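You operate a simulated robot arm through the tools that you are given. There is no shell and no other tool. Be economical: measure what you need, move in short steps, check, and stop when the job is done.

You run a simulated robot arm. Do the job below in one go: nothing can be reset, and whatever is moved stays where it is left.

## Task
Put the jar on the top of the small desk away on the top of the back desk. Put two of the withdrawal holders from the top of the small desk on the left end of the front desk. Put the blue slips on the wing of the back desk. Take the transfer holder marked "170" from the top of the back desk and leave it on the white form there. Put the white cup from the top of the back desk on the output tray of the black printer and the blue cup on the cassette loader plate. Any order will do. Set down upright: jar, withdrawal holder, transfer holder, cup.

It is judged by the outcome, as a careful person would: the job done as asked, and still so three seconds after it is handed in. It fails if anything else is knocked over, pushed out of place, dropped, spilled or broken.

## Robot
A 7-joint arm with a fingered hand on a trunk, on a base that drives. Base frame: it is fixed to the floor where the robot stands at the start and does not move with it; the origin is under the middle of the robot, x ahead of it, y to its left, z up; the surface under the hand at the start is at about z = 0.75. Units: m, rad, N and s.
With the tool pointing down near the work surface it reaches from about 0.32 to 0.74 m from the robot's upright axis, wherever it stands. Its first joint turns from -2.897 to 2.897 rad. Places, roughly: blue slips [1.25, 0.5, 0.75]; cassette loader plate (29x22 cm) [-4.12, 0.14, 0.76]; cup [-3.25, 0.25, 0.75]; form [-3, 0.5, 0.75]; jar [0.5, 0.25, 0.75]; left end of the front desk [-1.8, 2.4, 0.8]; output tray of the black printer (23x24 cm) [-2.18, 0.56, 0.96]; top of the back desk [-2.7, 0.3, 0.8]; transfer holder [-3.25, 0.25, 0.75]; wing of the back desk [-1.4, -0.2, 0.8]; withdrawal holder [1.25, 0.25, 0.75]. Payload 4 kg.
The TCP is the grasp point between the finger pads, 0.026 m short of the fingertips. In the tool frame z runs along the fingers and y along their closing line. Largest opening 0.132 m; the body of the gripper starts 0.073 m behind the TCP. The gripper is a hand of 4 fingers: y runs from the thumb to the fingers, the wrist lies at [0, 0, -0.239] in the tool frame.
Orientation is that of the tool frame in the base frame, as a unit quaternion [w, x, y, z]. With the fingers straight down and closing along the base's y, the tool's x points along the base's -x, its y along +y and its z along -z.

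## Interface
- The arm moves only by the tool step_arm. Its argument "increments" is a list of rows, each a list of 2 entries, a list of its own where there are three numbers: the shift along the base's x, y, z in units of 30 mm (1.0 is 30 mm), then the turn, a rotation vector about the base's x, y, z in units of 6 degrees (1.0 is 6 degrees). In form: [[[dx, dy, dz], [ax, ay, az]], ...]. A call has 1 to 20 rows; each row shifts and turns the commanded pose from where the row before left it. A call with a number of a shift or a turn outside -1 to 1 is refused whole. A row lasts 0.2 s, in which the tool goes at most 0.05 m and 0.15 rad; a call with a longer step from one row to the next is refused whole. A pose out of reach is approached as far as the arm can. The call stops where the force on the tool passes 40 N (or 10 N more than at its start, if that is more) or the arm is blocked; 0.2 s more then pass. In this call time passes only in rows, and 0.2 s behind the last. The reply holds the time, the measured pose of the TCP, the force on the tool along the base axes, the opening and the grip force, in the units named above and with some noise, with the torque about the TCP (base axes, N m) and any sound that the robot's microphone picked up, and new pictures: "pictures" is both (left out), scene, wrist or none.
- Cameras (640 x 400 px; columns grow to the right, rows downward): "scene" is now at [0.0248, 0.1635, 1.4056]; the picture's right is [0.12, -0.99, 0.00], its down [-0.68, -0.08, -0.73] and it looks along [0.72, 0.09, -0.69] (base axes); focal length 253 px, centre (320, 200). "wrist" rides on the gripper at [0.068, 0.002, -0.097] in the tool frame; the picture's right is [-0.03, 1.00, 0.00], its down [-0.82, -0.02, -0.58] and it looks along [-0.58, -0.01, 0.82] (tool axes); focal length 270 px, centre (320, 200). There is no depth. A picture from a camera that has moved, and an enlarged one, comes with that camera's place and axes in the base frame and with its lens.
- slide_trunk(by): slides the trunk up (or, below 0, down) by that many m; the arm and the scene camera ride with it, the base frame stays. It gives what a move gives, with no picture.
- steer(legs): drives the robot by 1 to 6 legs, each [ahead, turn to the left] in m and rad, along the robot's own axes; the way and the turn of a leg run together, so that a leg with both is an arc; at most 1.5 m and 3.142 rad a leg. The arm and the cameras ride along, it lands a little off, and it stops where it bumps. It gives what a move gives, and a new picture of the scene camera.
- move_fingers(finger1, finger2, finger3, thumb_bend): sets how far each is bent, from 0 (flat) to 1 (curled in); at 0.3 the hand is open as for a grip, at 0.7 the pads meet at the TCP. One left out holds its place. A second passes; each finger stops where it meets its share of the squeeze, and holds until it gets a number again. It is the only way to open and close the hand. It gives what a move gives, with no picture; readings hold the bend of each and the force on the fingers (four entries, about 0 where the hand has none), thumb and palm.
- head_to(pan, tilt): turns the head with the scene camera to pan (to the left, within 2.705 rad either way) and tilt (down, from -0.506 to 1.204), counted from straight ahead of the robot. It gives what a move gives, and a new picture of the scene camera.
- enlarge(camera, box): a new picture of the part [left, top, right, bottom] of that camera's present view, enlarged. It takes no simulated time.
- finish_job(): hands the job in; it is judged then, once.

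Go step by step. Nothing tells you exact positions but the pictures and the camera data: compare them with the known pose of the tool, close in by small moves and look again before you grip or let go. The budget is 207 turns and 260 pictures, counting those below and the enlarged ones. Unless the task says otherwise, let go and move clear before handing in.

The tools are called after "Request:" by a JSON object that holds its "op" and its "data". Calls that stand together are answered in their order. step_arm: Moves the arm, as the interface text tells. Its arguments: {"type":"object","properties":{"increments":{"type":"array","items":{"type":"array"}},"pictures":{"type":"string","enum":["both","scene","wrist","none"]}},"required":["increments"]} The other tools are called the same way: slide_trunk (by) slides the trunk up or down; move_fingers (finger1, finger2, finger3, thumb_bend) moves the fingers one by one; steer (legs) drives the base; head_to (pan, tilt) turns the head that bears the scene camera; enlarge (camera, box) takes an enlarged picture of a part of a camera's view; finish_job () hands the job in.

At the start:

```text
t: 0.0
ee_pos: [0.4589, 0.1667, 1.0382]
tcp_rot: [0.0, 0.0, 1.0, 0.0]
wrist_force: [-0.5, -0.4, 0.3]
ft_torque: [-0.05, 0.04, -0.01]
finger_gap: 0.132
grasp_force: 0.0
shape: jaw
bend: [0.3, 0.3, 0.3, 0.3]
finger forces: [0.1, 0.1, 0.0, 0.0, 0.1, 0.0]
trunk travel left (down, up): [-0.375, 0.215]
robot x, y, heading: [-0.002, -0.0001, -0.004]
head pan, tilt: [0.119, 0.754]
```

scene: 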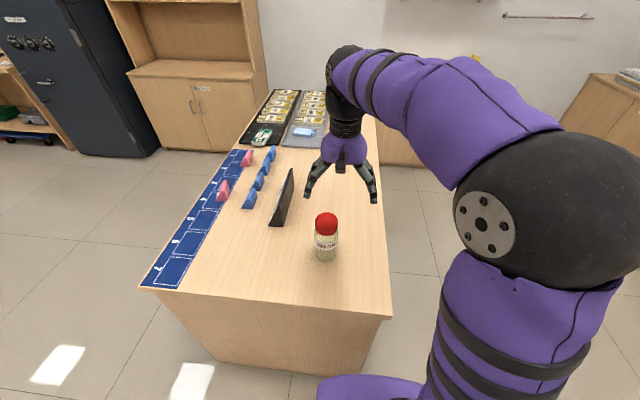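
wrist: 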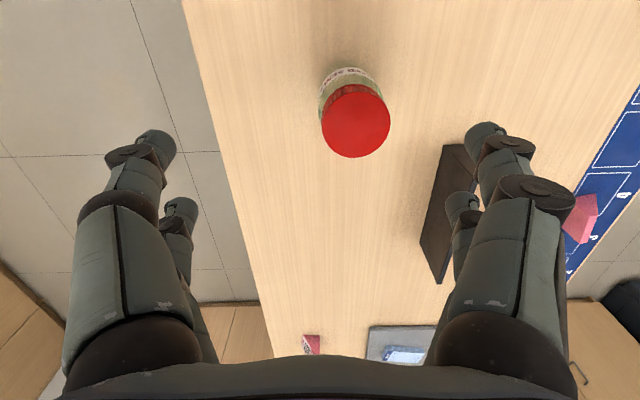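

I see a small desk ahead with a jar (red lid), pink and blue holders, a dark wedge and trays farther off. I'll enlarge the view to identify things before moving.

Request:
{"op": "enlarge", "data": {"camera": "scene", "box": [140, 80, 400, 280]}}

Request:
{"op": "enlarge", "data": {"camera": "scene", "box": [220, 80, 350, 161]}}

```text
2.00 times, centred on (270, 180) of scene
camera zoom: at [0.0248, 0.1635, 1.4056], right [0.12, -0.99, 0.0], down [-0.68, -0.08, -0.73], along [0.72, 0.09, -0.69], focal length 506 px, centre (420, 240)
```

zoom: 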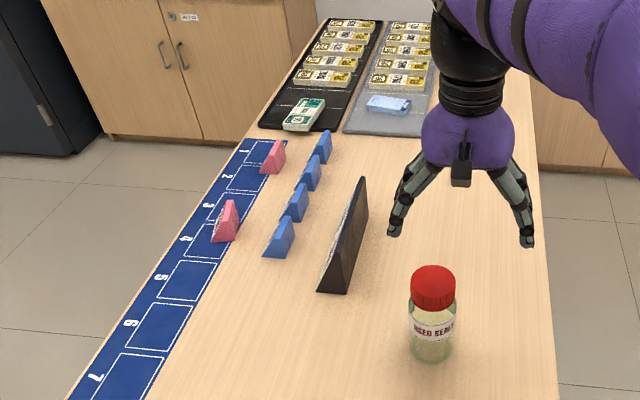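

```text
4.92 times, centred on (285, 120) of scene
camera zoom: at [0.0248, 0.1635, 1.4056], right [0.12, -0.99, 0.0], down [-0.68, -0.08, -0.73], along [0.72, 0.09, -0.69], focal length 1246 px, centre (492, 591)
```

zoom: 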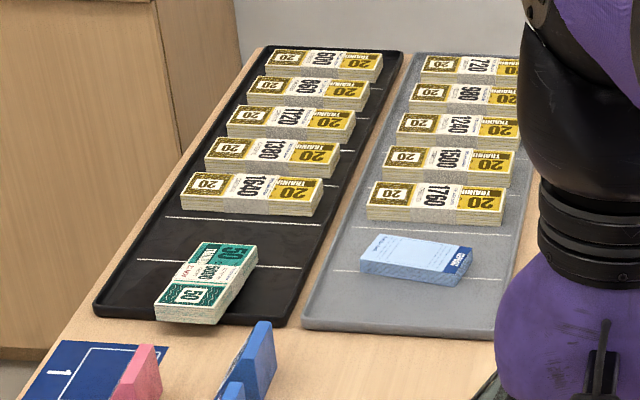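

I take the blue pad in the grey tray to be the blue slips. I need to tell which holders are "withdrawal", so I zoom on them.

Request:
{"op": "enlarge", "data": {"camera": "scene", "box": [205, 140, 301, 230]}}

Request:
{"op": "enlarge", "data": {"camera": "wrist", "box": [540, 120, 640, 280]}}

Request:
{"op": "head_to", "data": {"pan": 2.6, "tilt": 0.3}}

Request:
{"op": "head_to", "data": {"pan": 1.6, "tilt": 0.3}}

Request:
{"op": "head_to", "data": {"pan": -2.6, "tilt": 0.3}}

```text
4.44 times, centred on (253, 185) of scene
camera zoom: at [0.0248, 0.1635, 1.4056], right [0.12, -0.99, 0.0], down [-0.68, -0.08, -0.73], along [0.72, 0.09, -0.69], focal length 1125 px, centre (618, 267)
```

zoom: 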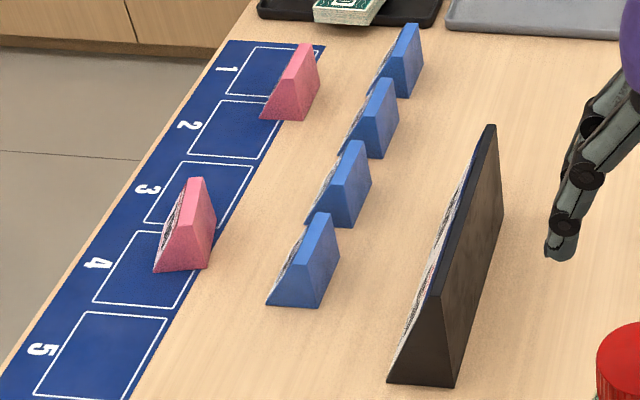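

```text
2.50 times, centred on (590, 200) of wrist
camera zoom: at [0.3896, 0.1702, 1.1333], right [0.03, 1.0, 0.0], down [0.82, -0.02, 0.58], along [0.58, -0.01, -0.82], focal length 676 px, centre (-355, 200)
```

zoom: 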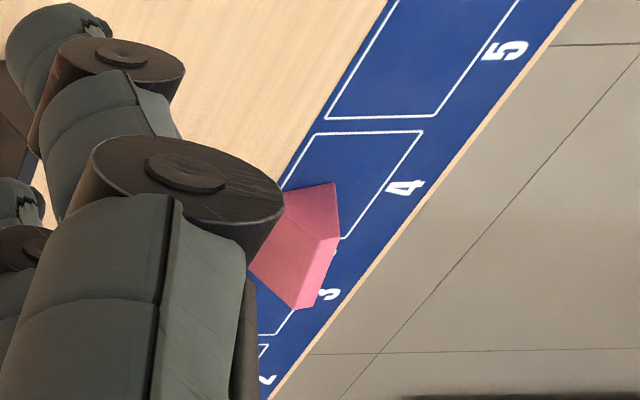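

```text
t: 2.2
ee_pos: [0.4599, 0.1675, 1.0381]
tcp_rot: [0.0, 0.001, 1.0, 0.0]
wrist_force: [0.3, 0.1, 0.2]
ft_torque: [0.02, -0.02, -0.02]
finger_gap: 0.132
grasp_force: 0.1
shape: jaw
bend: [0.3, 0.3, 0.3, 0.3]
finger forces: [0.0, 0.1, 0.0, 0.1, 0.0, 0.1]
trunk travel left (down, up): [-0.375, 0.215]
robot x, y, heading: [0.0016, 0.0024, 0.001]
head pan, tilt: [2.601, 0.3]
camera scene: at [-0.1373, 0.2018, 1.4463], right [0.52, 0.86, 0.0], down [0.25, -0.15, -0.96], along [-0.82, 0.49, -0.3], focal length 253 px, centre (320, 200)
```

scene: 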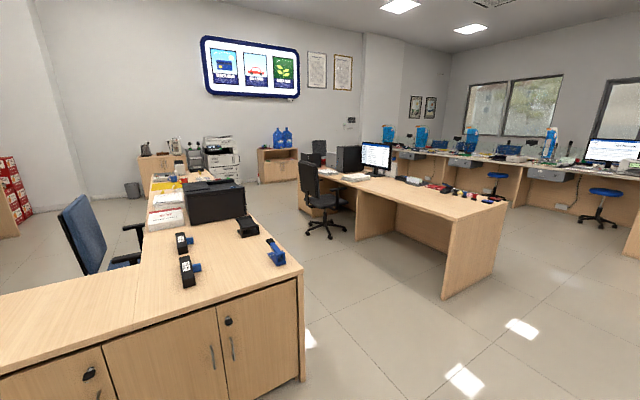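

```text
t: 3.5
ee_pos: [0.4585, 0.1669, 1.0393]
tcp_rot: [0.001, 0.0, 1.0, 0.0]
wrist_force: [-0.4, 0.1, 0.0]
ft_torque: [0.01, -0.02, -0.01]
finger_gap: 0.1318
grasp_force: 0.1
shape: jaw
bend: [0.3, 0.3, 0.3, 0.3]
finger forces: [0.0, 0.0, 0.0, 0.1, 0.0, 0.0]
trunk travel left (down, up): [-0.375, 0.215]
robot x, y, heading: [-0.0002, 0.002, 0.005]
head pan, tilt: [1.6, 0.3]
camera scene: at [-0.0601, 0.247, 1.4463], right [1.0, 0.03, 0.0], down [0.01, -0.3, -0.96], along [-0.03, 0.95, -0.3], focal length 253 px, centre (320, 200)
```

scene: 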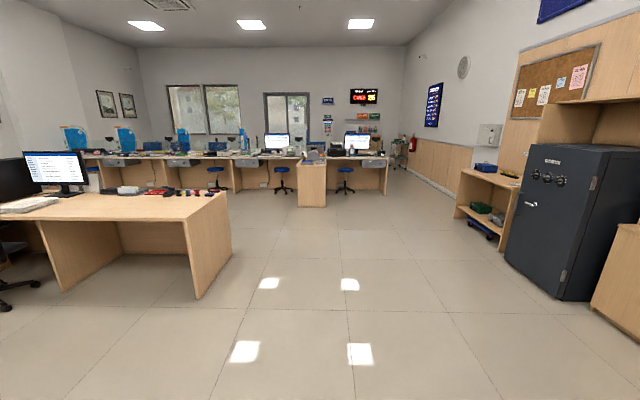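

```text
t: 6.9
ee_pos: [0.4591, 0.1682, 1.0381]
tcp_rot: [0.0, 0.001, 1.0, 0.0]
wrist_force: [-0.6, -0.3, 0.7]
ft_torque: [0.0, 0.0, -0.03]
finger_gap: 0.132
grasp_force: 0.1
shape: jaw
bend: [0.3, 0.3, 0.3, 0.3]
finger forces: [0.1, 0.1, 0.0, 0.0, 0.0, 0.0]
trunk travel left (down, up): [-0.375, 0.215]
robot x, y, heading: [0.0007, -0.0025, 0.001]
head pan, tilt: [-2.601, 0.3]
camera scene: at [-0.1373, 0.1056, 1.4463], right [-0.52, 0.86, 0.0], down [0.25, 0.15, -0.96], along [-0.82, -0.49, -0.3], focal length 253 px, centre (320, 200)
```

scene: 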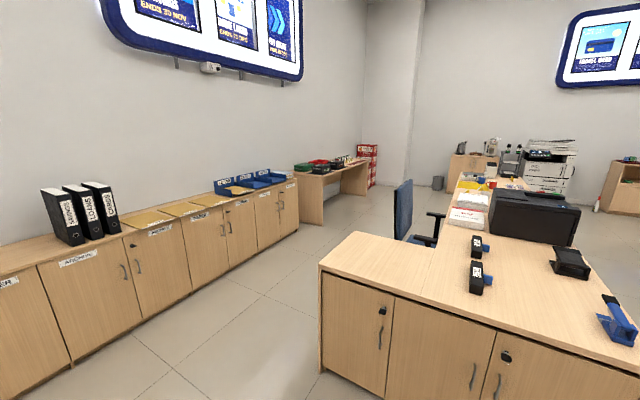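

The jar is around [0.468, 0.200] with lid top near z 0.90; the holders' labels face left, and I'll read them later from the left side. First I'll centre over the jar and come down partway.

Request:
{"op": "step_arm", "data": {"increments": [[[0.3, 1, 0], [0, 0, 0]], [[0, 0.1, -1], [0, 0, 0]], [[0, 0, -0.6], [0, 0, 0]]]}}

Request:
{"op": "head_to", "data": {"pan": 0.2, "tilt": 0.75}}

```text
t: 7.7
ee_pos: [0.468, 0.2013, 0.9897]
tcp_rot: [0.0, 0.0, 1.0, 0.001]
wrist_force: [0.2, -0.5, 0.3]
ft_torque: [0.01, 0.01, -0.02]
finger_gap: 0.1321
grasp_force: 0.1
shape: jaw
bend: [0.3, 0.3, 0.3, 0.3]
finger forces: [0.0, 0.0, 0.0, 0.1, 0.0, 0.0]
trunk travel left (down, up): [-0.375, 0.215]
robot x, y, heading: [-0.0039, -0.0007, -0.003]
head pan, tilt: [-2.601, 0.3]
camera scene: at [-0.1373, 0.1056, 1.4464], right [-0.52, 0.86, 0.0], down [0.25, 0.15, -0.96], along [-0.82, -0.49, -0.3], focal length 253 px, centre (320, 200)
camera wrist: at [0.3982, 0.203, 1.0847], right [0.03, 1.0, 0.0], down [0.82, -0.02, 0.58], along [0.58, -0.01, -0.82], focal length 270 px, centre (320, 200)
```

scene: 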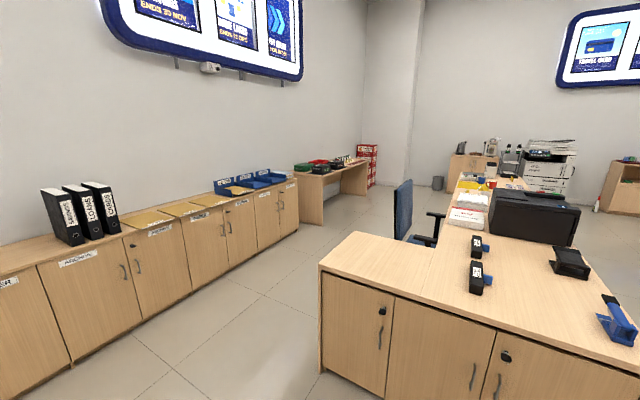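
wrist: 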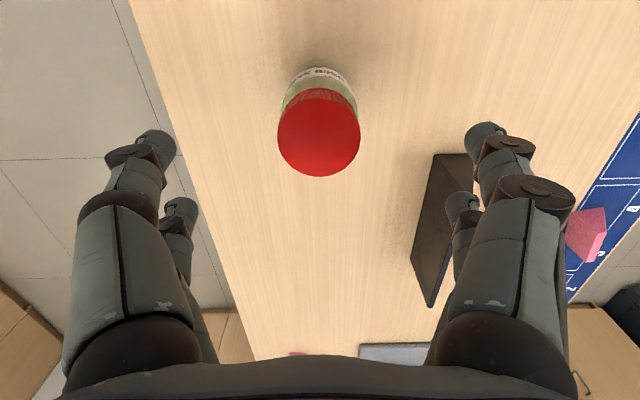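

```text
t: 10.2
ee_pos: [0.4679, 0.2011, 0.9897]
tcp_rot: [0.0, 0.001, 1.0, 0.0]
wrist_force: [-0.3, 0.1, 0.0]
ft_torque: [0.0, 0.02, 0.01]
finger_gap: 0.132
grasp_force: 0.0
shape: jaw
bend: [0.3, 0.3, 0.3, 0.3]
finger forces: [0.1, 0.0, 0.0, 0.1, 0.0, 0.0]
trunk travel left (down, up): [-0.375, 0.215]
robot x, y, heading: [0.001, 0.0017, -0.001]
head pan, tilt: [0.201, 0.75]
camera scene: at [0.0239, 0.1702, 1.406], right [0.2, -0.98, 0.0], down [-0.67, -0.14, -0.73], along [0.72, 0.15, -0.68], focal length 253 px, centre (320, 200)
```

scene: 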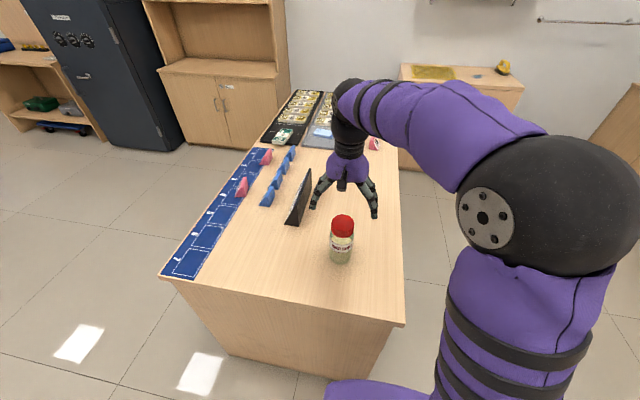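

The jar is centred under the hand at [0.468, 0.2005]. I'll come down around it and look.

Request:
{"op": "step_arm", "data": {"increments": [[[0, 0, -1], [0, 0, 0]], [[0, 0, -1], [0, 0, 0]], [[0, 0, -1], [0, 0, 0]], [[0, 0, -1], [0, 0, 0]], [[0, 0, -0.8], [0, 0, 0]]], "pictures": "both"}}

Request:
{"op": "enlarge", "data": {"camera": "scene", "box": [290, 180, 390, 280]}}

```text
t: 11.4
ee_pos: [0.4689, 0.2007, 0.8461]
tcp_rot: [0.0, 0.0, 1.0, -0.001]
wrist_force: [0.5, -0.4, 0.4]
ft_torque: [0.0, -0.01, -0.01]
finger_gap: 0.132
grasp_force: 0.0
shape: jaw
bend: [0.3, 0.3, 0.3, 0.3]
finger forces: [0.1, 0.1, 0.0, 0.0, 0.0, 0.0]
trunk travel left (down, up): [-0.375, 0.215]
robot x, y, heading: [-0.0002, 0.0021, -0.001]
head pan, tilt: [0.201, 0.75]
camera scene: at [0.0239, 0.1702, 1.406], right [0.2, -0.98, 0.0], down [-0.67, -0.14, -0.73], along [0.72, 0.15, -0.68], focal length 253 px, centre (320, 200)
camera wrist: at [0.3985, 0.2022, 0.9415], right [0.03, 1.0, 0.0], down [0.82, -0.02, 0.58], along [0.58, -0.01, -0.82], focal length 270 px, centre (320, 200)
```

scene: 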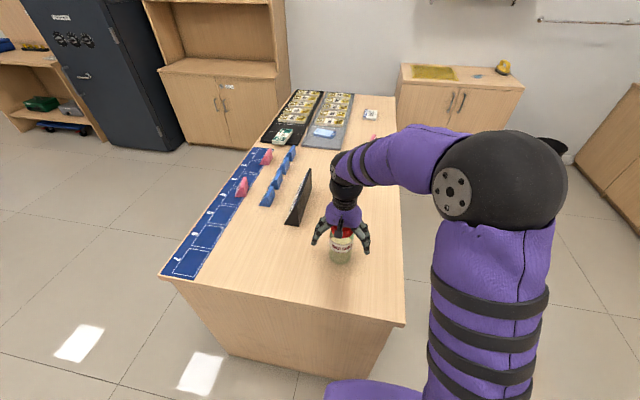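
wrist: 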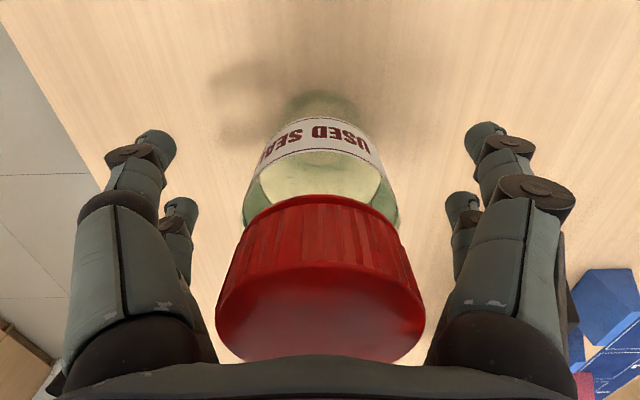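

```text
4.00 times, centred on (340, 230) of scene
camera zoom: at [0.0239, 0.1702, 1.406], right [0.2, -0.98, 0.0], down [-0.67, -0.14, -0.73], along [0.72, 0.15, -0.68], focal length 1013 px, centre (240, 80)
```

zoom: 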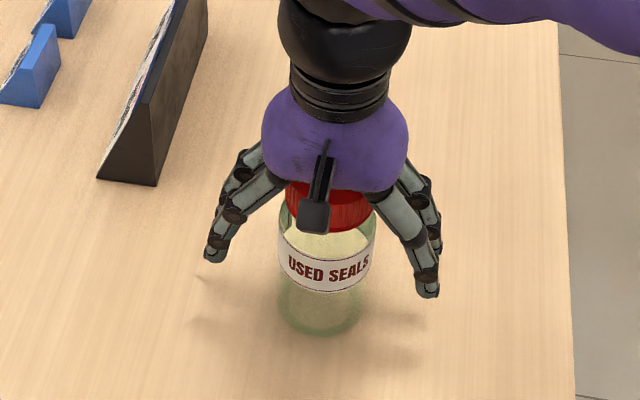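

The fingers straddle the jar well, at label height. Close the hand.

Request:
{"op": "move_fingers", "data": {"finger1": 0.7, "finger2": 0.7, "finger3": 0.7, "thumb_bend": 0.7}}

Request:
{"op": "step_arm", "data": {"increments": [[[0, 0, 1], [0, 0, 0]], [[0, 0, 1], [0, 0, 0]], [[0, 0, 1], [0, 0, 0]]], "pictures": "both"}}

```text
t: 12.4
ee_pos: [0.4686, 0.199, 0.8461]
tcp_rot: [-0.001, 0.0, 1.0, 0.0]
wrist_force: [-0.4, -0.3, -0.3]
ft_torque: [-0.03, 0.05, 0.01]
finger_gap: 0.0352
grasp_force: 20.1
shape: fingers
bend: [0.59, 0.52, 0.52, 0.64]
finger forces: [7.4, 12.9, 10.3, 0.0, 10.0, 0.1]
trunk travel left (down, up): [-0.375, 0.215]
robot x, y, heading: [0.0059, -0.0, -0.002]
head pan, tilt: [0.201, 0.75]
```

```text
t: 13.2
ee_pos: [0.4701, 0.2012, 0.9362]
tcp_rot: [0.0, 0.001, 1.0, 0.001]
wrist_force: [-0.1, 0.1, -3.9]
ft_torque: [0.0, 0.0, 0.02]
finger_gap: 0.0354
grasp_force: 20.6
shape: fingers
bend: [0.59, 0.52, 0.52, 0.64]
finger forces: [7.3, 12.8, 10.4, 0.1, 9.9, 0.0]
trunk travel left (down, up): [-0.375, 0.215]
robot x, y, heading: [-0.0005, -0.0012, -0.002]
head pan, tilt: [0.201, 0.75]
camera scene: at [0.0242, 0.1703, 1.4059], right [0.2, -0.98, 0.0], down [-0.67, -0.14, -0.73], along [0.72, 0.15, -0.68], focal length 253 px, centre (320, 200)
camera wrist: at [0.3997, 0.2037, 1.032], right [0.03, 1.0, 0.0], down [0.82, -0.02, 0.58], along [0.58, -0.01, -0.82], focal length 270 px, centre (320, 200)
```

scene: 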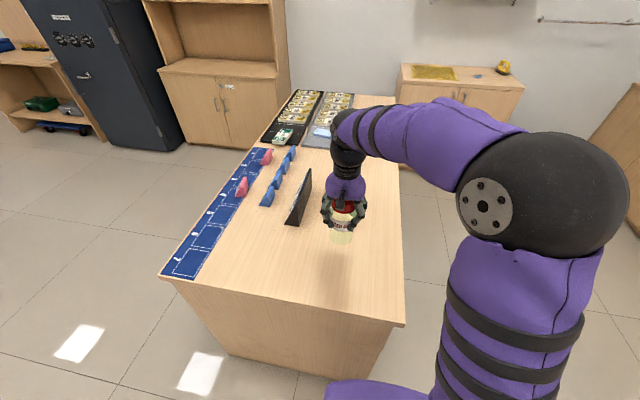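
wrist: 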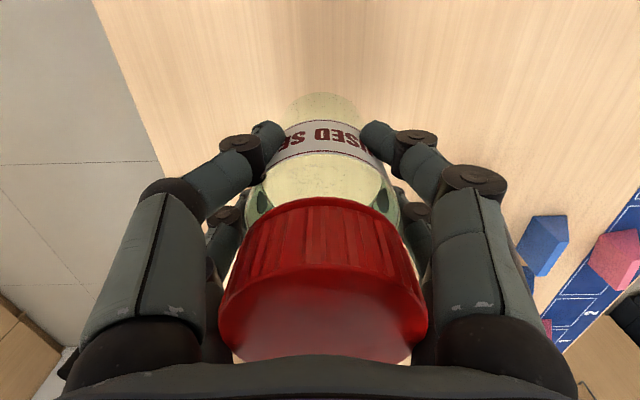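

The jar is held firmly (about 0.4 kg). I raise and retract it, then drive round to face the near end of the back desk.

Request:
{"op": "step_arm", "data": {"increments": [[[0, 0, 1], [0, 0, 0]], [[0, 0, 1], [0, 0, 0]], [[-0.5, 0, 1], [0, 0, 0]], [[-1, -0.5, 1], [0, 0, 0]], [[-1, -1, 0], [0, 0, 0]], [[-1, -1, 0], [0, 0, 0]], [[0, -1, 0], [0, 0, 0]], [[0, -1, 0], [0, 0, 0]]], "pictures": "none"}}

Request:
{"op": "steer", "data": {"legs": [[-0.3, 0], [0, 2.38], [0.55, 0], [0, 0.76]]}}

```text
t: 15.0
ee_pos: [0.3629, 0.0652, 1.0566]
tcp_rot: [0.001, 0.0, 1.0, 0.0]
wrist_force: [-0.2, 0.4, -2.4]
ft_torque: [0.01, 0.01, -0.02]
finger_gap: 0.0343
grasp_force: 19.5
shape: fingers
bend: [0.59, 0.52, 0.52, 0.64]
finger forces: [7.1, 12.7, 10.1, 0.0, 9.4, 0.0]
trunk travel left (down, up): [-0.375, 0.215]
robot x, y, heading: [-0.0008, -0.0014, -0.0]
head pan, tilt: [0.201, 0.75]
```

```text
t: 28.4
ee_pos: [-1.0773, 0.2619, 1.0563]
tcp_rot: [0.0, 0.999, 0.035, 0.001]
wrist_force: [-0.6, 0.3, -3.0]
ft_torque: [0.01, -0.01, 0.01]
finger_gap: 0.0317
grasp_force: 19.1
shape: fingers
bend: [0.6, 0.52, 0.52, 0.65]
finger forces: [6.6, 12.3, 10.1, 0.0, 8.5, 0.0]
trunk travel left (down, up): [-0.375, 0.215]
robot x, y, heading: [-0.7167, 0.3541, -3.068]
head pan, tilt: [0.201, 0.75]
camera scene: at [-0.7266, 0.1837, 1.4059], right [-0.27, 0.96, 0.0], down [0.66, 0.18, -0.73], along [-0.7, -0.2, -0.68], focal length 253 px, centre (320, 200)
```

scene: 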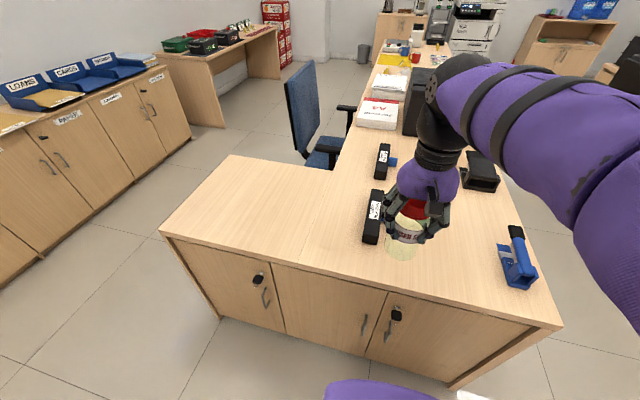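

The near end of the back desk is in view, with a clear patch around [-1.38, 0.42] between the black holders, stapler and black box. I take the jar there, stopping above the surface to look.

Request:
{"op": "step_arm", "data": {"increments": [[[-0.92, 0.48, 0], [0, 0, 0]], [[-0.92, 0.48, 0], [0, 0, 0]], [[-0.92, 0.48, 0], [0, 0, 0]], [[-0.92, 0.48, 0], [0, 0, 0]], [[-0.92, 0.48, 0], [0, 0, 0]], [[-0.92, 0.48, 0], [0, 0, 0]], [[-0.92, 0.48, 0], [0, 0, 0]], [[-0.92, 0.48, 0], [0, 0, 0]], [[-0.92, 0.48, 0], [0, 0, 0]], [[-0.92, 0.48, 0], [0, 0, 0]], [[-0.92, 0.48, 0], [0, 0, 0]], [[0, 0, -1], [0, 0, 0]], [[0, 0, -1], [0, 0, 0]], [[0, 0, -1], [0, 0, 0]], [[0, 0, -1], [0, 0, 0]], [[0, 0, -1], [0, 0, 0]]], "pictures": "both"}}

```text
t: 31.8
ee_pos: [-1.3728, 0.4175, 0.9017]
tcp_rot: [0.0, 0.999, 0.034, 0.0]
wrist_force: [-0.2, 0.0, -3.0]
ft_torque: [0.0, -0.01, 0.01]
finger_gap: 0.0305
grasp_force: 18.7
shape: fingers
bend: [0.6, 0.52, 0.52, 0.65]
finger forces: [6.8, 12.1, 9.9, 0.1, 8.4, 0.0]
out of reach, approached as far as the arm can: row 11
trunk travel left (down, up): [-0.375, 0.215]
robot x, y, heading: [-0.7192, 0.3532, -3.073]
head pan, tilt: [0.201, 0.75]
camera scene: at [-0.7269, 0.1838, 1.4059], right [-0.27, 0.96, 0.0], down [0.66, 0.18, -0.73], along [-0.7, -0.2, -0.68], focal length 253 px, centre (320, 200)
camera wrist: at [-1.3044, 0.4219, 0.9966], right [0.04, -1.0, 0.0], down [-0.82, -0.04, 0.58], along [-0.58, -0.03, -0.82], focal length 270 px, centre (320, 200)
```

scene: 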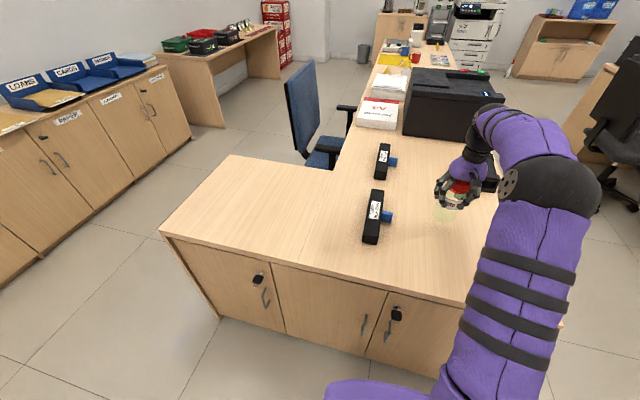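
wrist: 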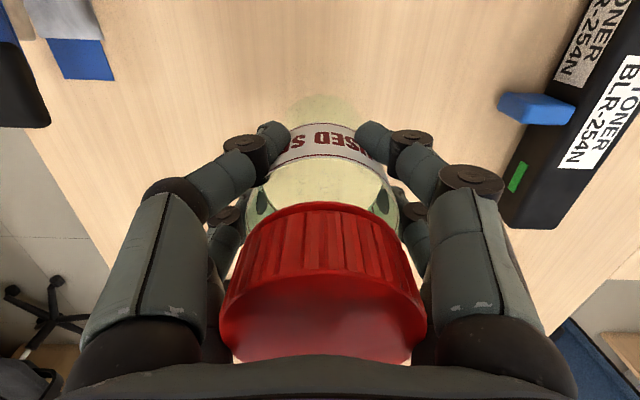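

The jar sits upright in the hand over a clear spot; toner cartridges are off to the side. I lower gently to the desk.

Request:
{"op": "step_arm", "data": {"increments": [[[0, 0, -1], [0, 0, 0]], [[0, 0, -0.5], [0, 0, 0]], [[0, 0, -0.15], [0, 0, 0]], [[0, 0, -0.15], [0, 0, 0]]], "pictures": "none"}}

```text
t: 32.8
ee_pos: [-1.373, 0.419, 0.8484]
tcp_rot: [0.0, 0.999, 0.034, 0.0]
wrist_force: [-0.7, -0.6, -3.8]
ft_torque: [0.03, 0.0, 0.01]
finger_gap: 0.0305
grasp_force: 18.6
shape: fingers
bend: [0.6, 0.52, 0.52, 0.65]
finger forces: [6.8, 12.1, 9.8, 0.0, 8.5, 0.0]
trunk travel left (down, up): [-0.375, 0.215]
robot x, y, heading: [-0.7206, 0.3582, -3.068]
head pan, tilt: [0.201, 0.75]
```

Request:
{"op": "step_arm", "data": {"increments": [[[0, 0, -0.1], [0, 0, 0]], [[0, 0, -0.1], [0, 0, 0]], [[0, 0, 0], [0, 0, 0]]], "pictures": "scene"}}

Request:
{"op": "enlarge", "data": {"camera": "scene", "box": [400, 150, 520, 250]}}

```text
t: 33.6
ee_pos: [-1.3734, 0.4181, 0.8454]
tcp_rot: [0.0, 0.999, 0.035, -0.002]
wrist_force: [0.9, -1.2, 17.9]
ft_torque: [0.04, -0.03, -0.01]
finger_gap: 0.0296
grasp_force: 21.6
shape: fingers
bend: [0.61, 0.52, 0.53, 0.66]
finger forces: [8.1, 14.6, 11.0, 0.0, 9.7, 0.0]
trunk travel left (down, up): [-0.375, 0.215]
robot x, y, heading: [-0.7201, 0.3515, -3.069]
head pan, tilt: [0.201, 0.75]
camera scene: at [-0.725, 0.1835, 1.4062], right [-0.27, 0.96, 0.0], down [0.66, 0.18, -0.73], along [-0.71, -0.2, -0.68], focal length 253 px, centre (320, 200)
```

scene: 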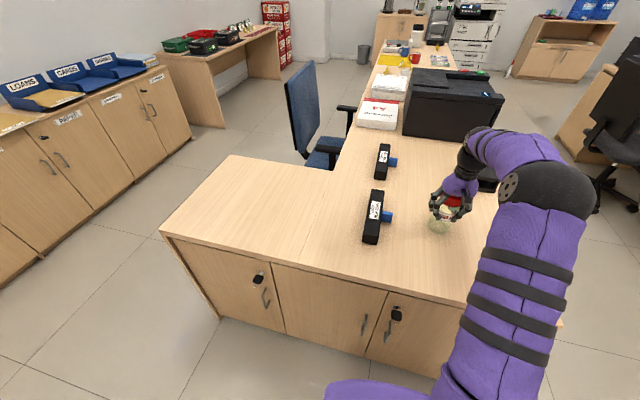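

```text
4.00 times, centred on (460, 200) of scene
camera zoom: at [-0.725, 0.1835, 1.4062], right [-0.27, 0.96, 0.0], down [0.66, 0.18, -0.73], along [-0.71, -0.2, -0.68], focal length 1013 px, centre (-240, 200)
```

zoom: 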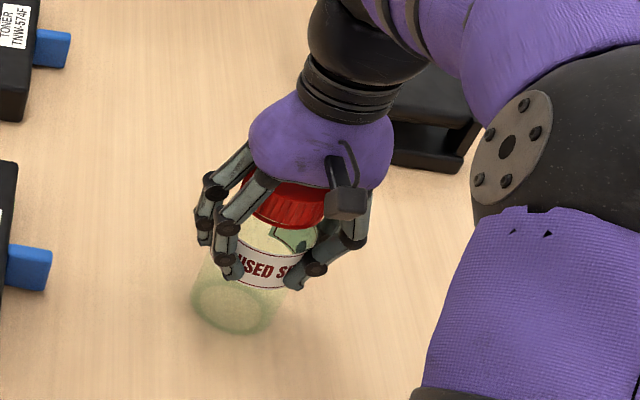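

Contact felt (about 20 N), jar standing on the desk. I ease off a touch, then open and lift away.

Request:
{"op": "step_arm", "data": {"increments": [[[0, 0, 0.06], [0, 0, 0]]], "pictures": "none"}}

Request:
{"op": "move_fingers", "data": {"finger1": 0.3, "finger2": 0.3, "finger3": 0.3, "thumb_bend": 0.3}}

Request:
{"op": "step_arm", "data": {"increments": [[[0, 0, 1], [0, 0, 0]], [[0, 0, 1], [0, 0, 0]], [[0, 0, 1], [0, 0, 0]], [[0, 0, 1], [0, 0, 0]], [[0, 0, 1], [0, 0, 0]], [[0, 0, 1], [0, 0, 0]], [[0, 0, 1], [0, 0, 0]]], "pictures": "both"}}

```text
t: 34.0
ee_pos: [-1.3734, 0.4191, 0.844]
tcp_rot: [0.0, 0.999, 0.036, -0.001]
wrist_force: [-1.9, -1.2, 14.4]
ft_torque: [0.01, 0.09, 0.0]
finger_gap: 0.0296
grasp_force: 20.5
shape: fingers
bend: [0.61, 0.52, 0.53, 0.66]
finger forces: [7.4, 14.2, 11.0, 0.1, 8.9, 0.0]
trunk travel left (down, up): [-0.375, 0.215]
robot x, y, heading: [-0.7194, 0.3537, -3.071]
head pan, tilt: [0.201, 0.75]
```

```text
t: 35.0
ee_pos: [-1.3728, 0.4184, 0.8446]
tcp_rot: [0.001, 0.999, 0.034, 0.0]
wrist_force: [0.3, 0.4, -0.2]
ft_torque: [0.01, 0.0, 0.02]
finger_gap: 0.1327
grasp_force: 0.1
shape: fingers
bend: [0.3, 0.3, 0.3, 0.3]
finger forces: [0.1, 0.1, 0.0, 0.1, 0.0, 0.0]
trunk travel left (down, up): [-0.375, 0.215]
robot x, y, heading: [-0.7199, 0.3521, -3.072]
head pan, tilt: [0.201, 0.75]
```

```text
t: 36.6
ee_pos: [-1.375, 0.4176, 1.0542]
tcp_rot: [0.001, 0.999, 0.035, 0.0]
wrist_force: [0.5, -0.1, 0.7]
ft_torque: [0.0, 0.01, 0.0]
finger_gap: 0.1327
grasp_force: 0.0
shape: fingers
bend: [0.3, 0.3, 0.3, 0.3]
finger forces: [0.0, 0.1, 0.0, 0.0, 0.0, 0.0]
trunk travel left (down, up): [-0.375, 0.215]
robot x, y, heading: [-0.7177, 0.358, -3.074]
head pan, tilt: [0.201, 0.75]
camera scene: at [-0.7268, 0.1837, 1.4059], right [-0.27, 0.96, 0.0], down [0.66, 0.18, -0.73], along [-0.7, -0.2, -0.68], focal length 253 px, centre (320, 200)
camera wrist: at [-1.3078, 0.4213, 1.1498], right [0.04, -1.0, 0.0], down [-0.82, -0.04, 0.58], along [-0.58, -0.03, -0.82], focal length 270 px, centre (320, 200)
```

scene: 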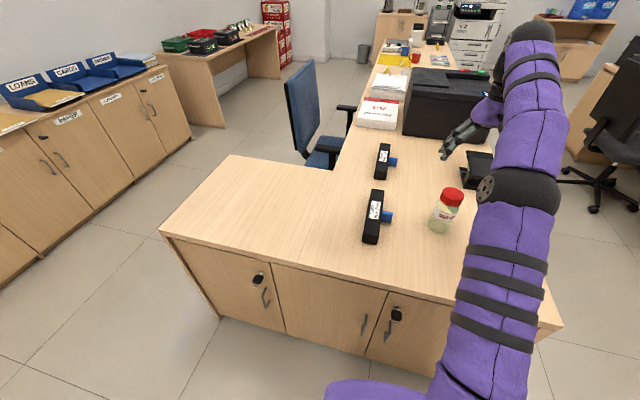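
wrist: 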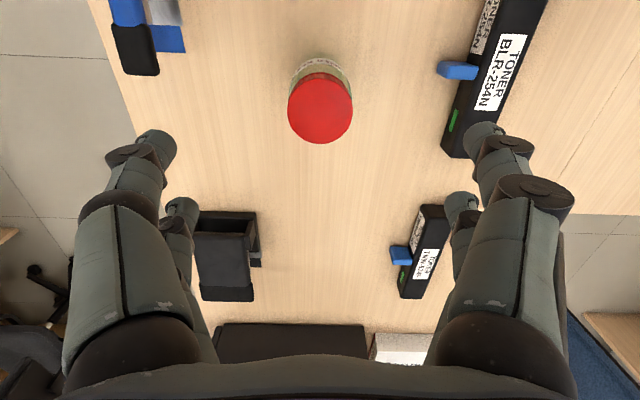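

The jar stands upright on the back desk top. I retract the arm and drive to the left side of the small desk to read the holders.

Request:
{"op": "step_arm", "data": {"increments": [[[1, 0, 0], [0, 0, 0]], [[1, 0, 0], [0, 0, 0]], [[1, 0, 0], [0, 0, 0]], [[1, 0, 0], [0, 0, 0]], [[1, 0, 0], [0, 0, 0]], [[1, 0, 0], [0, 0, 0]], [[1, 0, 0], [0, 0, 0]], [[1, 0, 0], [0, 0, 0]], [[1, 0, 0], [0, 0, 0]], [[0.5, 0, 0], [0, 0, 0]]], "pictures": "none"}}

Request:
{"op": "steer", "data": {"legs": [[0, -2.44], [1.14, 0], [0, -0.77], [0.75, 0], [0, -1.57]]}}

```text
t: 38.8
ee_pos: [-1.0895, 0.4191, 1.0549]
tcp_rot: [0.0, 0.999, 0.035, 0.0]
wrist_force: [0.1, 0.1, -0.5]
ft_torque: [0.01, 0.02, -0.01]
finger_gap: 0.1326
grasp_force: 0.0
shape: fingers
bend: [0.3, 0.3, 0.3, 0.3]
finger forces: [0.0, 0.0, 0.0, 0.0, 0.0, 0.1]
trunk travel left (down, up): [-0.375, 0.215]
robot x, y, heading: [-0.7211, 0.353, -3.068]
head pan, tilt: [0.201, 0.75]
```

```text
t: 44.8
ee_pos: [-0.4333, 0.599, 1.0536]
tcp_rot: [0.0, -0.457, 0.889, 0.0]
wrist_force: [0.0, 0.3, -0.4]
ft_torque: [0.01, -0.03, 0.06]
finger_gap: 0.1328
grasp_force: 0.0
shape: fingers
bend: [0.3, 0.3, 0.3, 0.3]
finger forces: [0.0, 0.0, 0.0, 0.1, 0.1, 0.0]
trunk travel left (down, up): [-0.375, 0.215]
robot x, y, heading: [-0.7202, 0.3564, 0.976]
head pan, tilt: [0.201, 0.75]
stopped in leg 1: the robot was blocked; the commanded pose is now the measured one
camera scene: at [-0.8447, 0.4687, 1.4059], right [0.92, -0.38, 0.0], down [-0.26, -0.63, -0.73], along [0.28, 0.68, -0.68], focal length 253 px, centre (320, 200)
```

scene: 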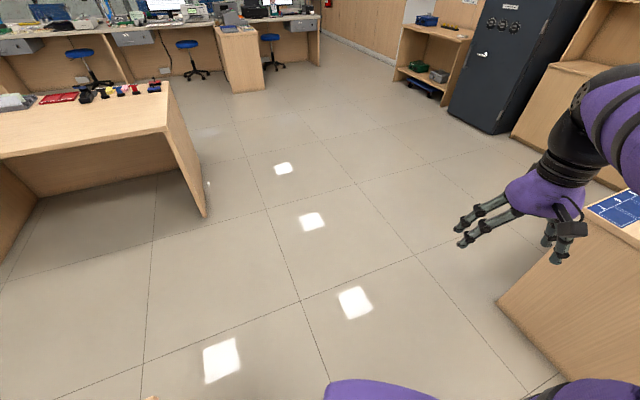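

The turn was blocked near the back desk, probably the base's rear corner. I pull forward first, then continue round in the open floor.

Request:
{"op": "steer", "data": {"legs": [[0.5, 0], [0, -0.39], [0.77, 0], [0, -0.586], [0.6, 0], [0, -1.57]]}}

```text
t: 61.6
ee_pos: [0.6764, 0.8189, 1.0552]
tcp_rot: [0.0, 0.714, 0.7, 0.0]
wrist_force: [0.3, 0.8, 0.5]
ft_torque: [0.0, 0.03, -0.02]
finger_gap: 0.1324
grasp_force: 0.1
shape: fingers
bend: [0.3, 0.3, 0.3, 0.3]
finger forces: [0.2, 0.0, 0.0, 0.0, 0.0, 0.0]
trunk travel left (down, up): [-0.375, 0.215]
robot x, y, heading: [0.7731, 1.1836, -1.569]
head pan, tilt: [0.201, 0.75]
camera scene: at [0.9458, 1.1623, 1.406], right [-0.98, -0.2, 0.0], down [-0.14, 0.67, -0.73], along [0.15, -0.72, -0.68], focal length 253 px, centre (320, 200)
```

scene: 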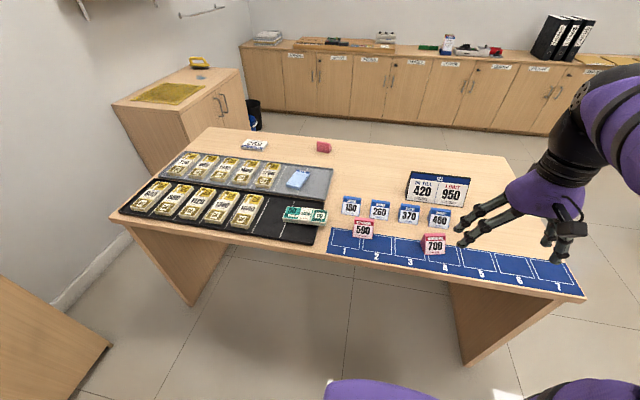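

Request:
{"op": "enlarge", "data": {"camera": "scene", "box": [320, 160, 490, 266]}}

Request:
{"op": "enlarge", "data": {"camera": "scene", "box": [220, 130, 360, 218]}}

```text
3.76 times, centred on (405, 213) of scene
camera zoom: at [0.9458, 1.1623, 1.406], right [-0.98, -0.2, 0.0], down [-0.14, 0.67, -0.73], along [0.15, -0.72, -0.68], focal length 953 px, centre (0, 151)
```

zoom: 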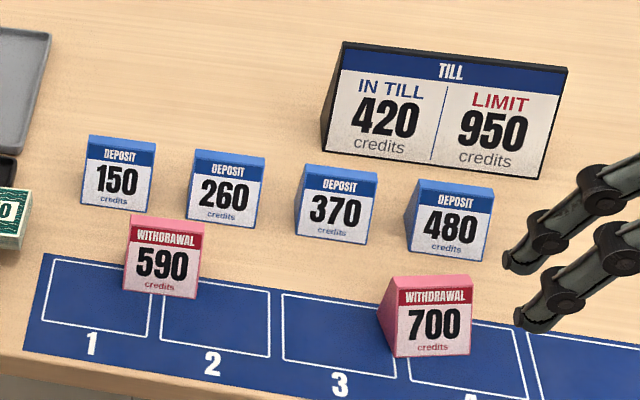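

```text
4.55 times, centred on (290, 174) of scene
camera zoom: at [0.9458, 1.1623, 1.406], right [-0.98, -0.2, 0.0], down [-0.14, 0.67, -0.73], along [0.15, -0.72, -0.68], focal length 1151 px, centre (456, 318)
```

zoom: 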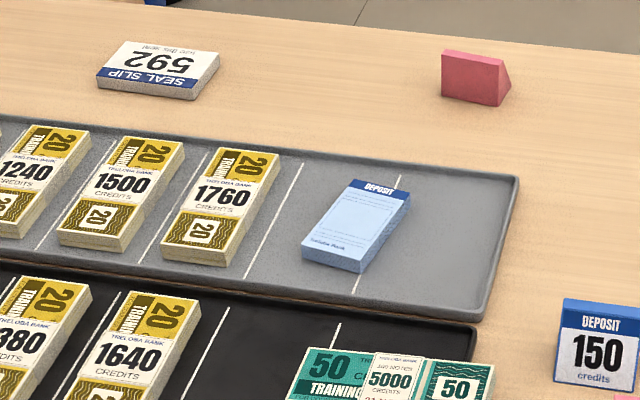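

Pink holders are the withdrawals (590, 700, and a third further back); the blue DEPOSIT pad is the blue slips. Next I bring the hand over the 700 holder near [0.70, 0.61] and look.

Request:
{"op": "step_arm", "data": {"increments": [[[0.2, -1, 0], [0, 0, 0]], [[0.2, -1, 0], [0, 0, 0]], [[0.2, -1, 0], [0, 0, 0]], [[0.2, -1, 0], [0, 0, 0]], [[0, -1, -1], [0, 0, 0]], [[0, -1, -1], [0, 0, 0]], [[0, -0.8, -1], [0, 0, 0]], [[0, 0, -1], [0, 0, 0]]], "pictures": "both"}}

```text
t: 63.4
ee_pos: [0.6982, 0.6121, 0.9335]
tcp_rot: [0.0, 0.714, 0.7, 0.0]
wrist_force: [0.0, 0.2, 0.0]
ft_torque: [0.02, 0.02, 0.03]
finger_gap: 0.1328
grasp_force: 0.1
shape: fingers
bend: [0.3, 0.3, 0.3, 0.3]
finger forces: [0.0, 0.0, 0.0, 0.0, 0.1, 0.0]
trunk travel left (down, up): [-0.375, 0.215]
robot x, y, heading: [0.7764, 1.1835, -1.566]
head pan, tilt: [0.201, 0.75]
camera scene: at [0.9458, 1.162, 1.4059], right [-0.98, -0.2, 0.0], down [-0.14, 0.67, -0.73], along [0.15, -0.72, -0.68], focal length 253 px, centre (320, 200)
camera wrist: at [0.6993, 0.6813, 1.0292], right [1.0, -0.05, 0.0], down [-0.04, -0.82, 0.58], along [-0.03, -0.58, -0.82], focal length 270 px, centre (320, 200)
```

scene: 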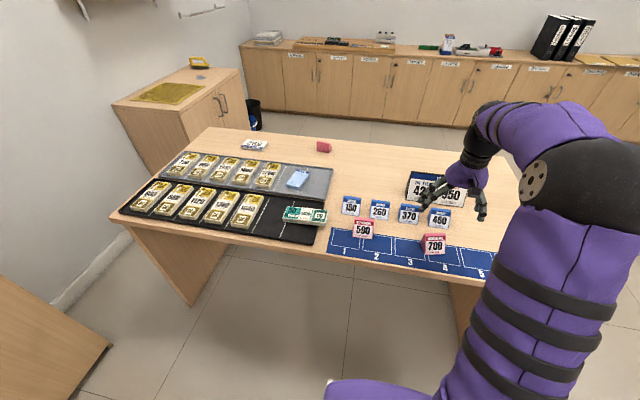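
wrist: 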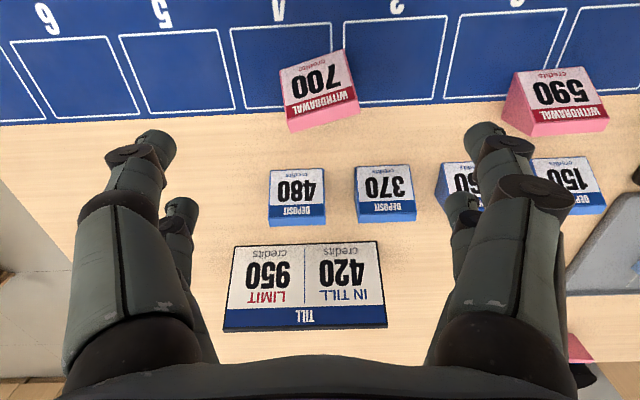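

The 700 holder is centred about [0.696, 0.617], turned some 13° from the hand. I turn the hand to match and descend around its sides.

Request:
{"op": "step_arm", "data": {"increments": [[[0, 0.1, -0.5], [0, 0, 0.8]], [[0, 0.1, -0.5], [0, 0, 0.8]], [[0, 0, -1], [0, 0, 0.66]], [[0, 0, -1], [0, 0, 0]]], "pictures": "both"}}

Request:
{"op": "enlarge", "data": {"camera": "scene", "box": [380, 160, 500, 260]}}

```text
t: 64.4
ee_pos: [0.6986, 0.6187, 0.844]
tcp_rot: [-0.001, 0.626, 0.78, 0.001]
wrist_force: [0.0, 0.1, 0.0]
ft_torque: [-0.01, -0.01, 0.01]
finger_gap: 0.133
grasp_force: 0.1
shape: fingers
bend: [0.3, 0.3, 0.3, 0.3]
finger forces: [0.0, 0.0, 0.0, 0.0, 0.1, 0.0]
trunk travel left (down, up): [-0.375, 0.215]
robot x, y, heading: [0.7731, 1.1803, -1.57]
head pan, tilt: [0.201, 0.75]
camera scene: at [0.9458, 1.1623, 1.406], right [-0.98, -0.2, 0.0], down [-0.14, 0.67, -0.73], along [0.15, -0.72, -0.68], focal length 253 px, centre (320, 200)
camera wrist: at [0.6841, 0.6874, 0.9395], right [0.98, 0.19, 0.0], down [0.16, -0.8, 0.58], along [0.11, -0.57, -0.82], focal length 270 px, centre (320, 200)
```

scene: 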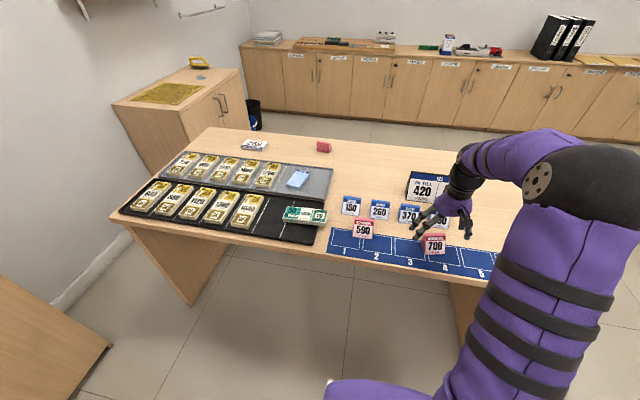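
wrist: 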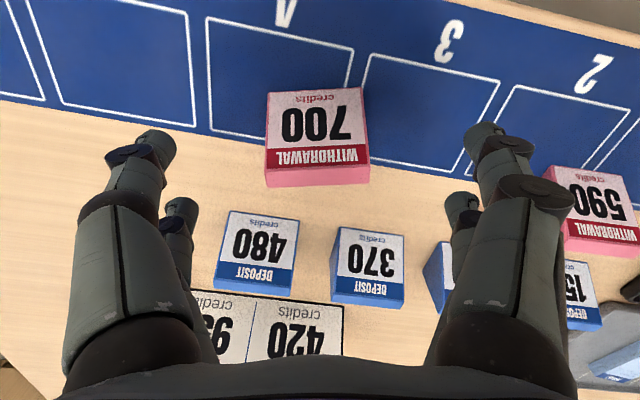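

```text
4.00 times, centred on (440, 210) of scene
camera zoom: at [0.9458, 1.1623, 1.406], right [-0.98, -0.2, 0.0], down [-0.14, 0.67, -0.73], along [0.15, -0.72, -0.68], focal length 1013 px, centre (-160, 160)
```

zoom: 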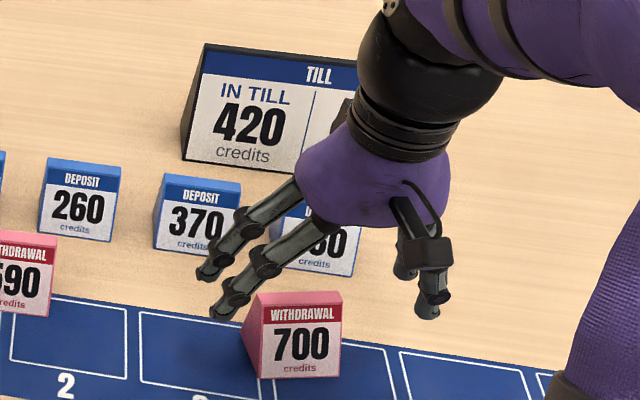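

Aligned: the holder is centred between the fingers. I descend to grip height and close.

Request:
{"op": "step_arm", "data": {"increments": [[[0, -0.05, -1], [0, 0, 0]], [[-0.05, 0, -0.9], [0, 0, 0]]], "pictures": "wrist"}}

Request:
{"op": "move_fingers", "data": {"finger1": 0.7, "finger2": 0.7, "finger3": 0.7, "thumb_bend": 0.7}}

Request:
{"op": "step_arm", "data": {"increments": [[[0, 0, 1], [0, 0, 0]], [[0, 0, 1], [0, 0, 0]], [[0, 0, 1], [0, 0, 0]]], "pictures": "both"}}

```text
t: 65.0
ee_pos: [0.6962, 0.6176, 0.7871]
tcp_rot: [0.0, 0.626, 0.78, 0.0]
wrist_force: [-1.0, 0.0, 0.2]
ft_torque: [-0.06, -0.01, -0.04]
finger_gap: 0.1327
grasp_force: 0.1
shape: fingers
bend: [0.3, 0.3, 0.3, 0.3]
finger forces: [0.0, 0.1, 0.0, 0.0, 0.1, 0.1]
trunk travel left (down, up): [-0.375, 0.215]
robot x, y, heading: [0.7739, 1.1813, -1.571]
head pan, tilt: [0.201, 0.75]
camera wrist: at [0.6829, 0.6856, 0.8819], right [0.98, 0.19, 0.0], down [0.16, -0.8, 0.58], along [0.11, -0.57, -0.82], focal length 270 px, centre (320, 200)
```

wrist: 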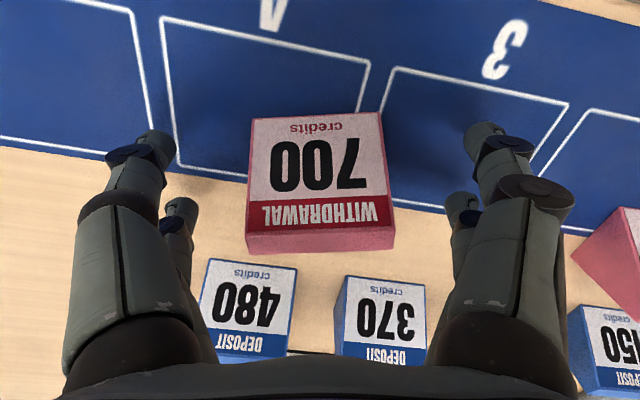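

```text
t: 66.0
ee_pos: [0.6972, 0.6172, 0.7862]
tcp_rot: [-0.001, 0.626, 0.78, 0.0]
wrist_force: [0.5, -0.9, 0.9]
ft_torque: [-0.01, 0.01, -0.01]
finger_gap: 0.0585
grasp_force: 24.0
shape: fingers
bend: [0.49, 0.49, 0.55, 0.61]
finger forces: [12.6, 12.1, 9.2, 0.0, 15.5, 0.1]
trunk travel left (down, up): [-0.375, 0.215]
robot x, y, heading: [0.7718, 1.1826, -1.568]
head pan, tilt: [0.201, 0.75]
```

```text
t: 66.8
ee_pos: [0.6985, 0.6191, 0.8801]
tcp_rot: [0.0, 0.627, 0.779, 0.0]
wrist_force: [-1.0, 0.2, -1.4]
ft_torque: [0.05, 0.04, 0.0]
finger_gap: 0.0587
grasp_force: 24.4
shape: fingers
bend: [0.49, 0.49, 0.55, 0.61]
finger forces: [12.5, 12.1, 9.0, 0.0, 15.4, 0.0]
trunk travel left (down, up): [-0.375, 0.215]
robot x, y, heading: [0.7706, 1.1833, -1.566]
head pan, tilt: [0.201, 0.75]
camera scene: at [0.9458, 1.1621, 1.4059], right [-0.98, -0.2, 0.0], down [-0.14, 0.67, -0.73], along [0.15, -0.72, -0.68], focal length 253 px, centre (320, 200)
camera wrist: at [0.6844, 0.6865, 0.9746], right [0.98, 0.19, 0.0], down [0.16, -0.8, 0.58], along [0.11, -0.57, -0.82], focal length 270 px, centre (320, 200)
```

scene: 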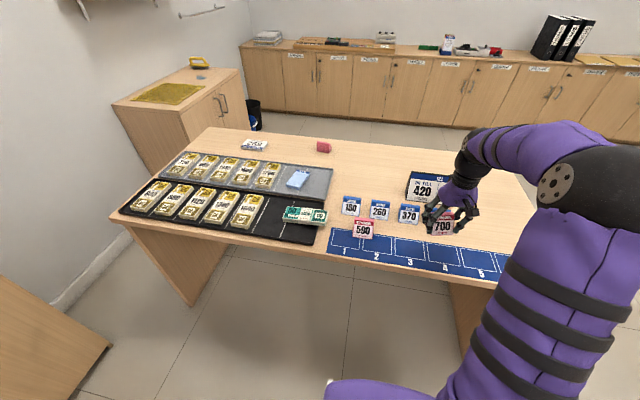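
wrist: 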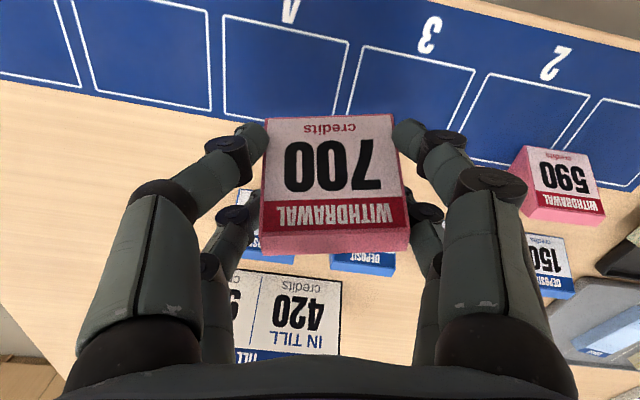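

The 700 holder is held upright. I raise and retract it, then drive toward the front desk to look at its left end.

Request:
{"op": "step_arm", "data": {"increments": [[[0, 0, 1], [0, 0, 0]], [[0, 0, 1], [0, 0, 0]], [[0, 0, 1], [0, 0, 0]], [[0, 1, 1], [0, 0, 0]], [[0, 1, 1], [0, 0, 0]], [[0, 1, 0], [0, 0, 0]], [[0, 1, 0], [0, 0, 0]], [[0.5, 1, 0], [0, 0, 0]], [[0.5, 1, 0], [0, 0, 0]], [[0.5, 0.6, 0], [0, 0, 0]]], "pictures": "none"}}

Request:
{"op": "steer", "data": {"legs": [[0, -1.716], [1.0, 0], [0, -0.4]]}}

```text
t: 69.0
ee_pos: [0.7432, 0.8186, 1.0283]
tcp_rot: [0.0, 0.627, 0.779, 0.0]
wrist_force: [-0.3, -0.3, -0.3]
ft_torque: [0.05, 0.01, 0.03]
finger_gap: 0.0582
grasp_force: 24.7
shape: fingers
bend: [0.49, 0.49, 0.55, 0.61]
finger forces: [12.5, 12.1, 9.0, 0.1, 15.3, 0.0]
trunk travel left (down, up): [-0.375, 0.215]
robot x, y, heading: [0.7741, 1.179, -1.565]
head pan, tilt: [0.201, 0.75]
```

```text
t: 80.1
ee_pos: [-0.507, 1.521, 1.0285]
tcp_rot: [0.0, 0.989, -0.151, 0.0]
wrist_force: [0.4, -0.7, -0.2]
ft_torque: [0.0, 0.0, -0.02]
finger_gap: 0.0583
grasp_force: 23.7
shape: fingers
bend: [0.49, 0.49, 0.55, 0.61]
finger forces: [11.9, 12.0, 8.9, 0.0, 14.6, 0.0]
trunk travel left (down, up): [-0.375, 0.215]
robot x, y, heading: [-0.2069, 1.3143, 2.621]
head pan, tilt: [0.201, 0.75]
camera scene: at [-0.3066, 1.1765, 1.406], right [0.31, 0.95, 0.0], down [0.65, -0.21, -0.73], along [-0.7, 0.23, -0.68], focal length 253 px, centre (320, 200)
```

scene: 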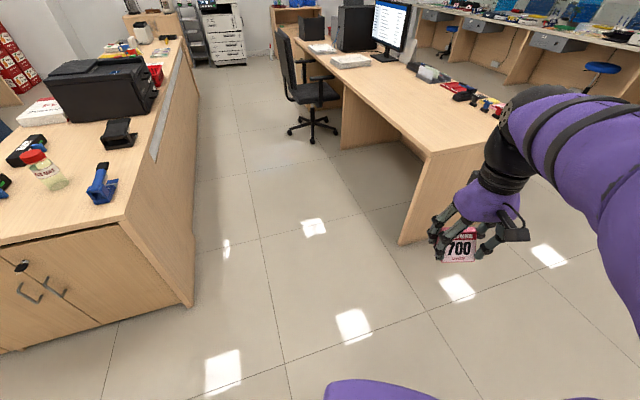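

The front desk's nearer end with a row of stamps is ahead. I drive alongside it and turn to face it.

Request:
{"op": "steer", "data": {"legs": [[0, 0.43], [1.45, 0], [0, -1.48]]}}

```text
t: 92.7
ee_pos: [-1.6345, 1.7829, 1.0286]
tcp_rot: [0.0, 0.788, -0.616, 0.001]
wrist_force: [-0.1, 0.3, -0.9]
ft_torque: [0.0, 0.02, 0.0]
finger_gap: 0.058
grasp_force: 22.8
shape: fingers
bend: [0.49, 0.49, 0.55, 0.61]
finger forces: [11.4, 12.2, 8.9, 0.0, 13.8, 0.0]
trunk travel left (down, up): [-0.375, 0.215]
robot x, y, heading: [-1.6566, 1.4143, 1.599]
head pan, tilt: [0.201, 0.75]
camera scene: at [-1.8243, 1.4357, 1.406], right [0.97, 0.23, 0.0], down [0.16, -0.66, -0.73], along [-0.17, 0.71, -0.68], focal length 253 px, centre (320, 200)
```

scene: 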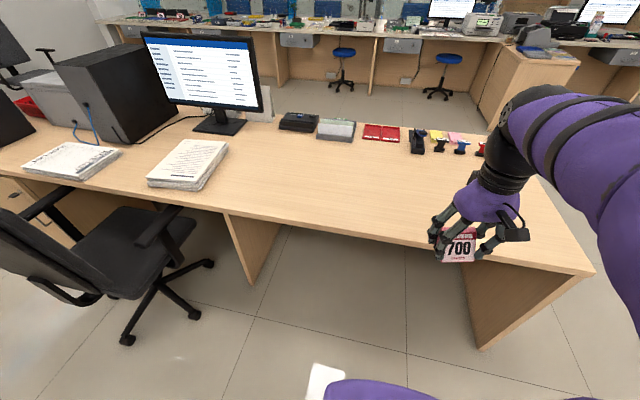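

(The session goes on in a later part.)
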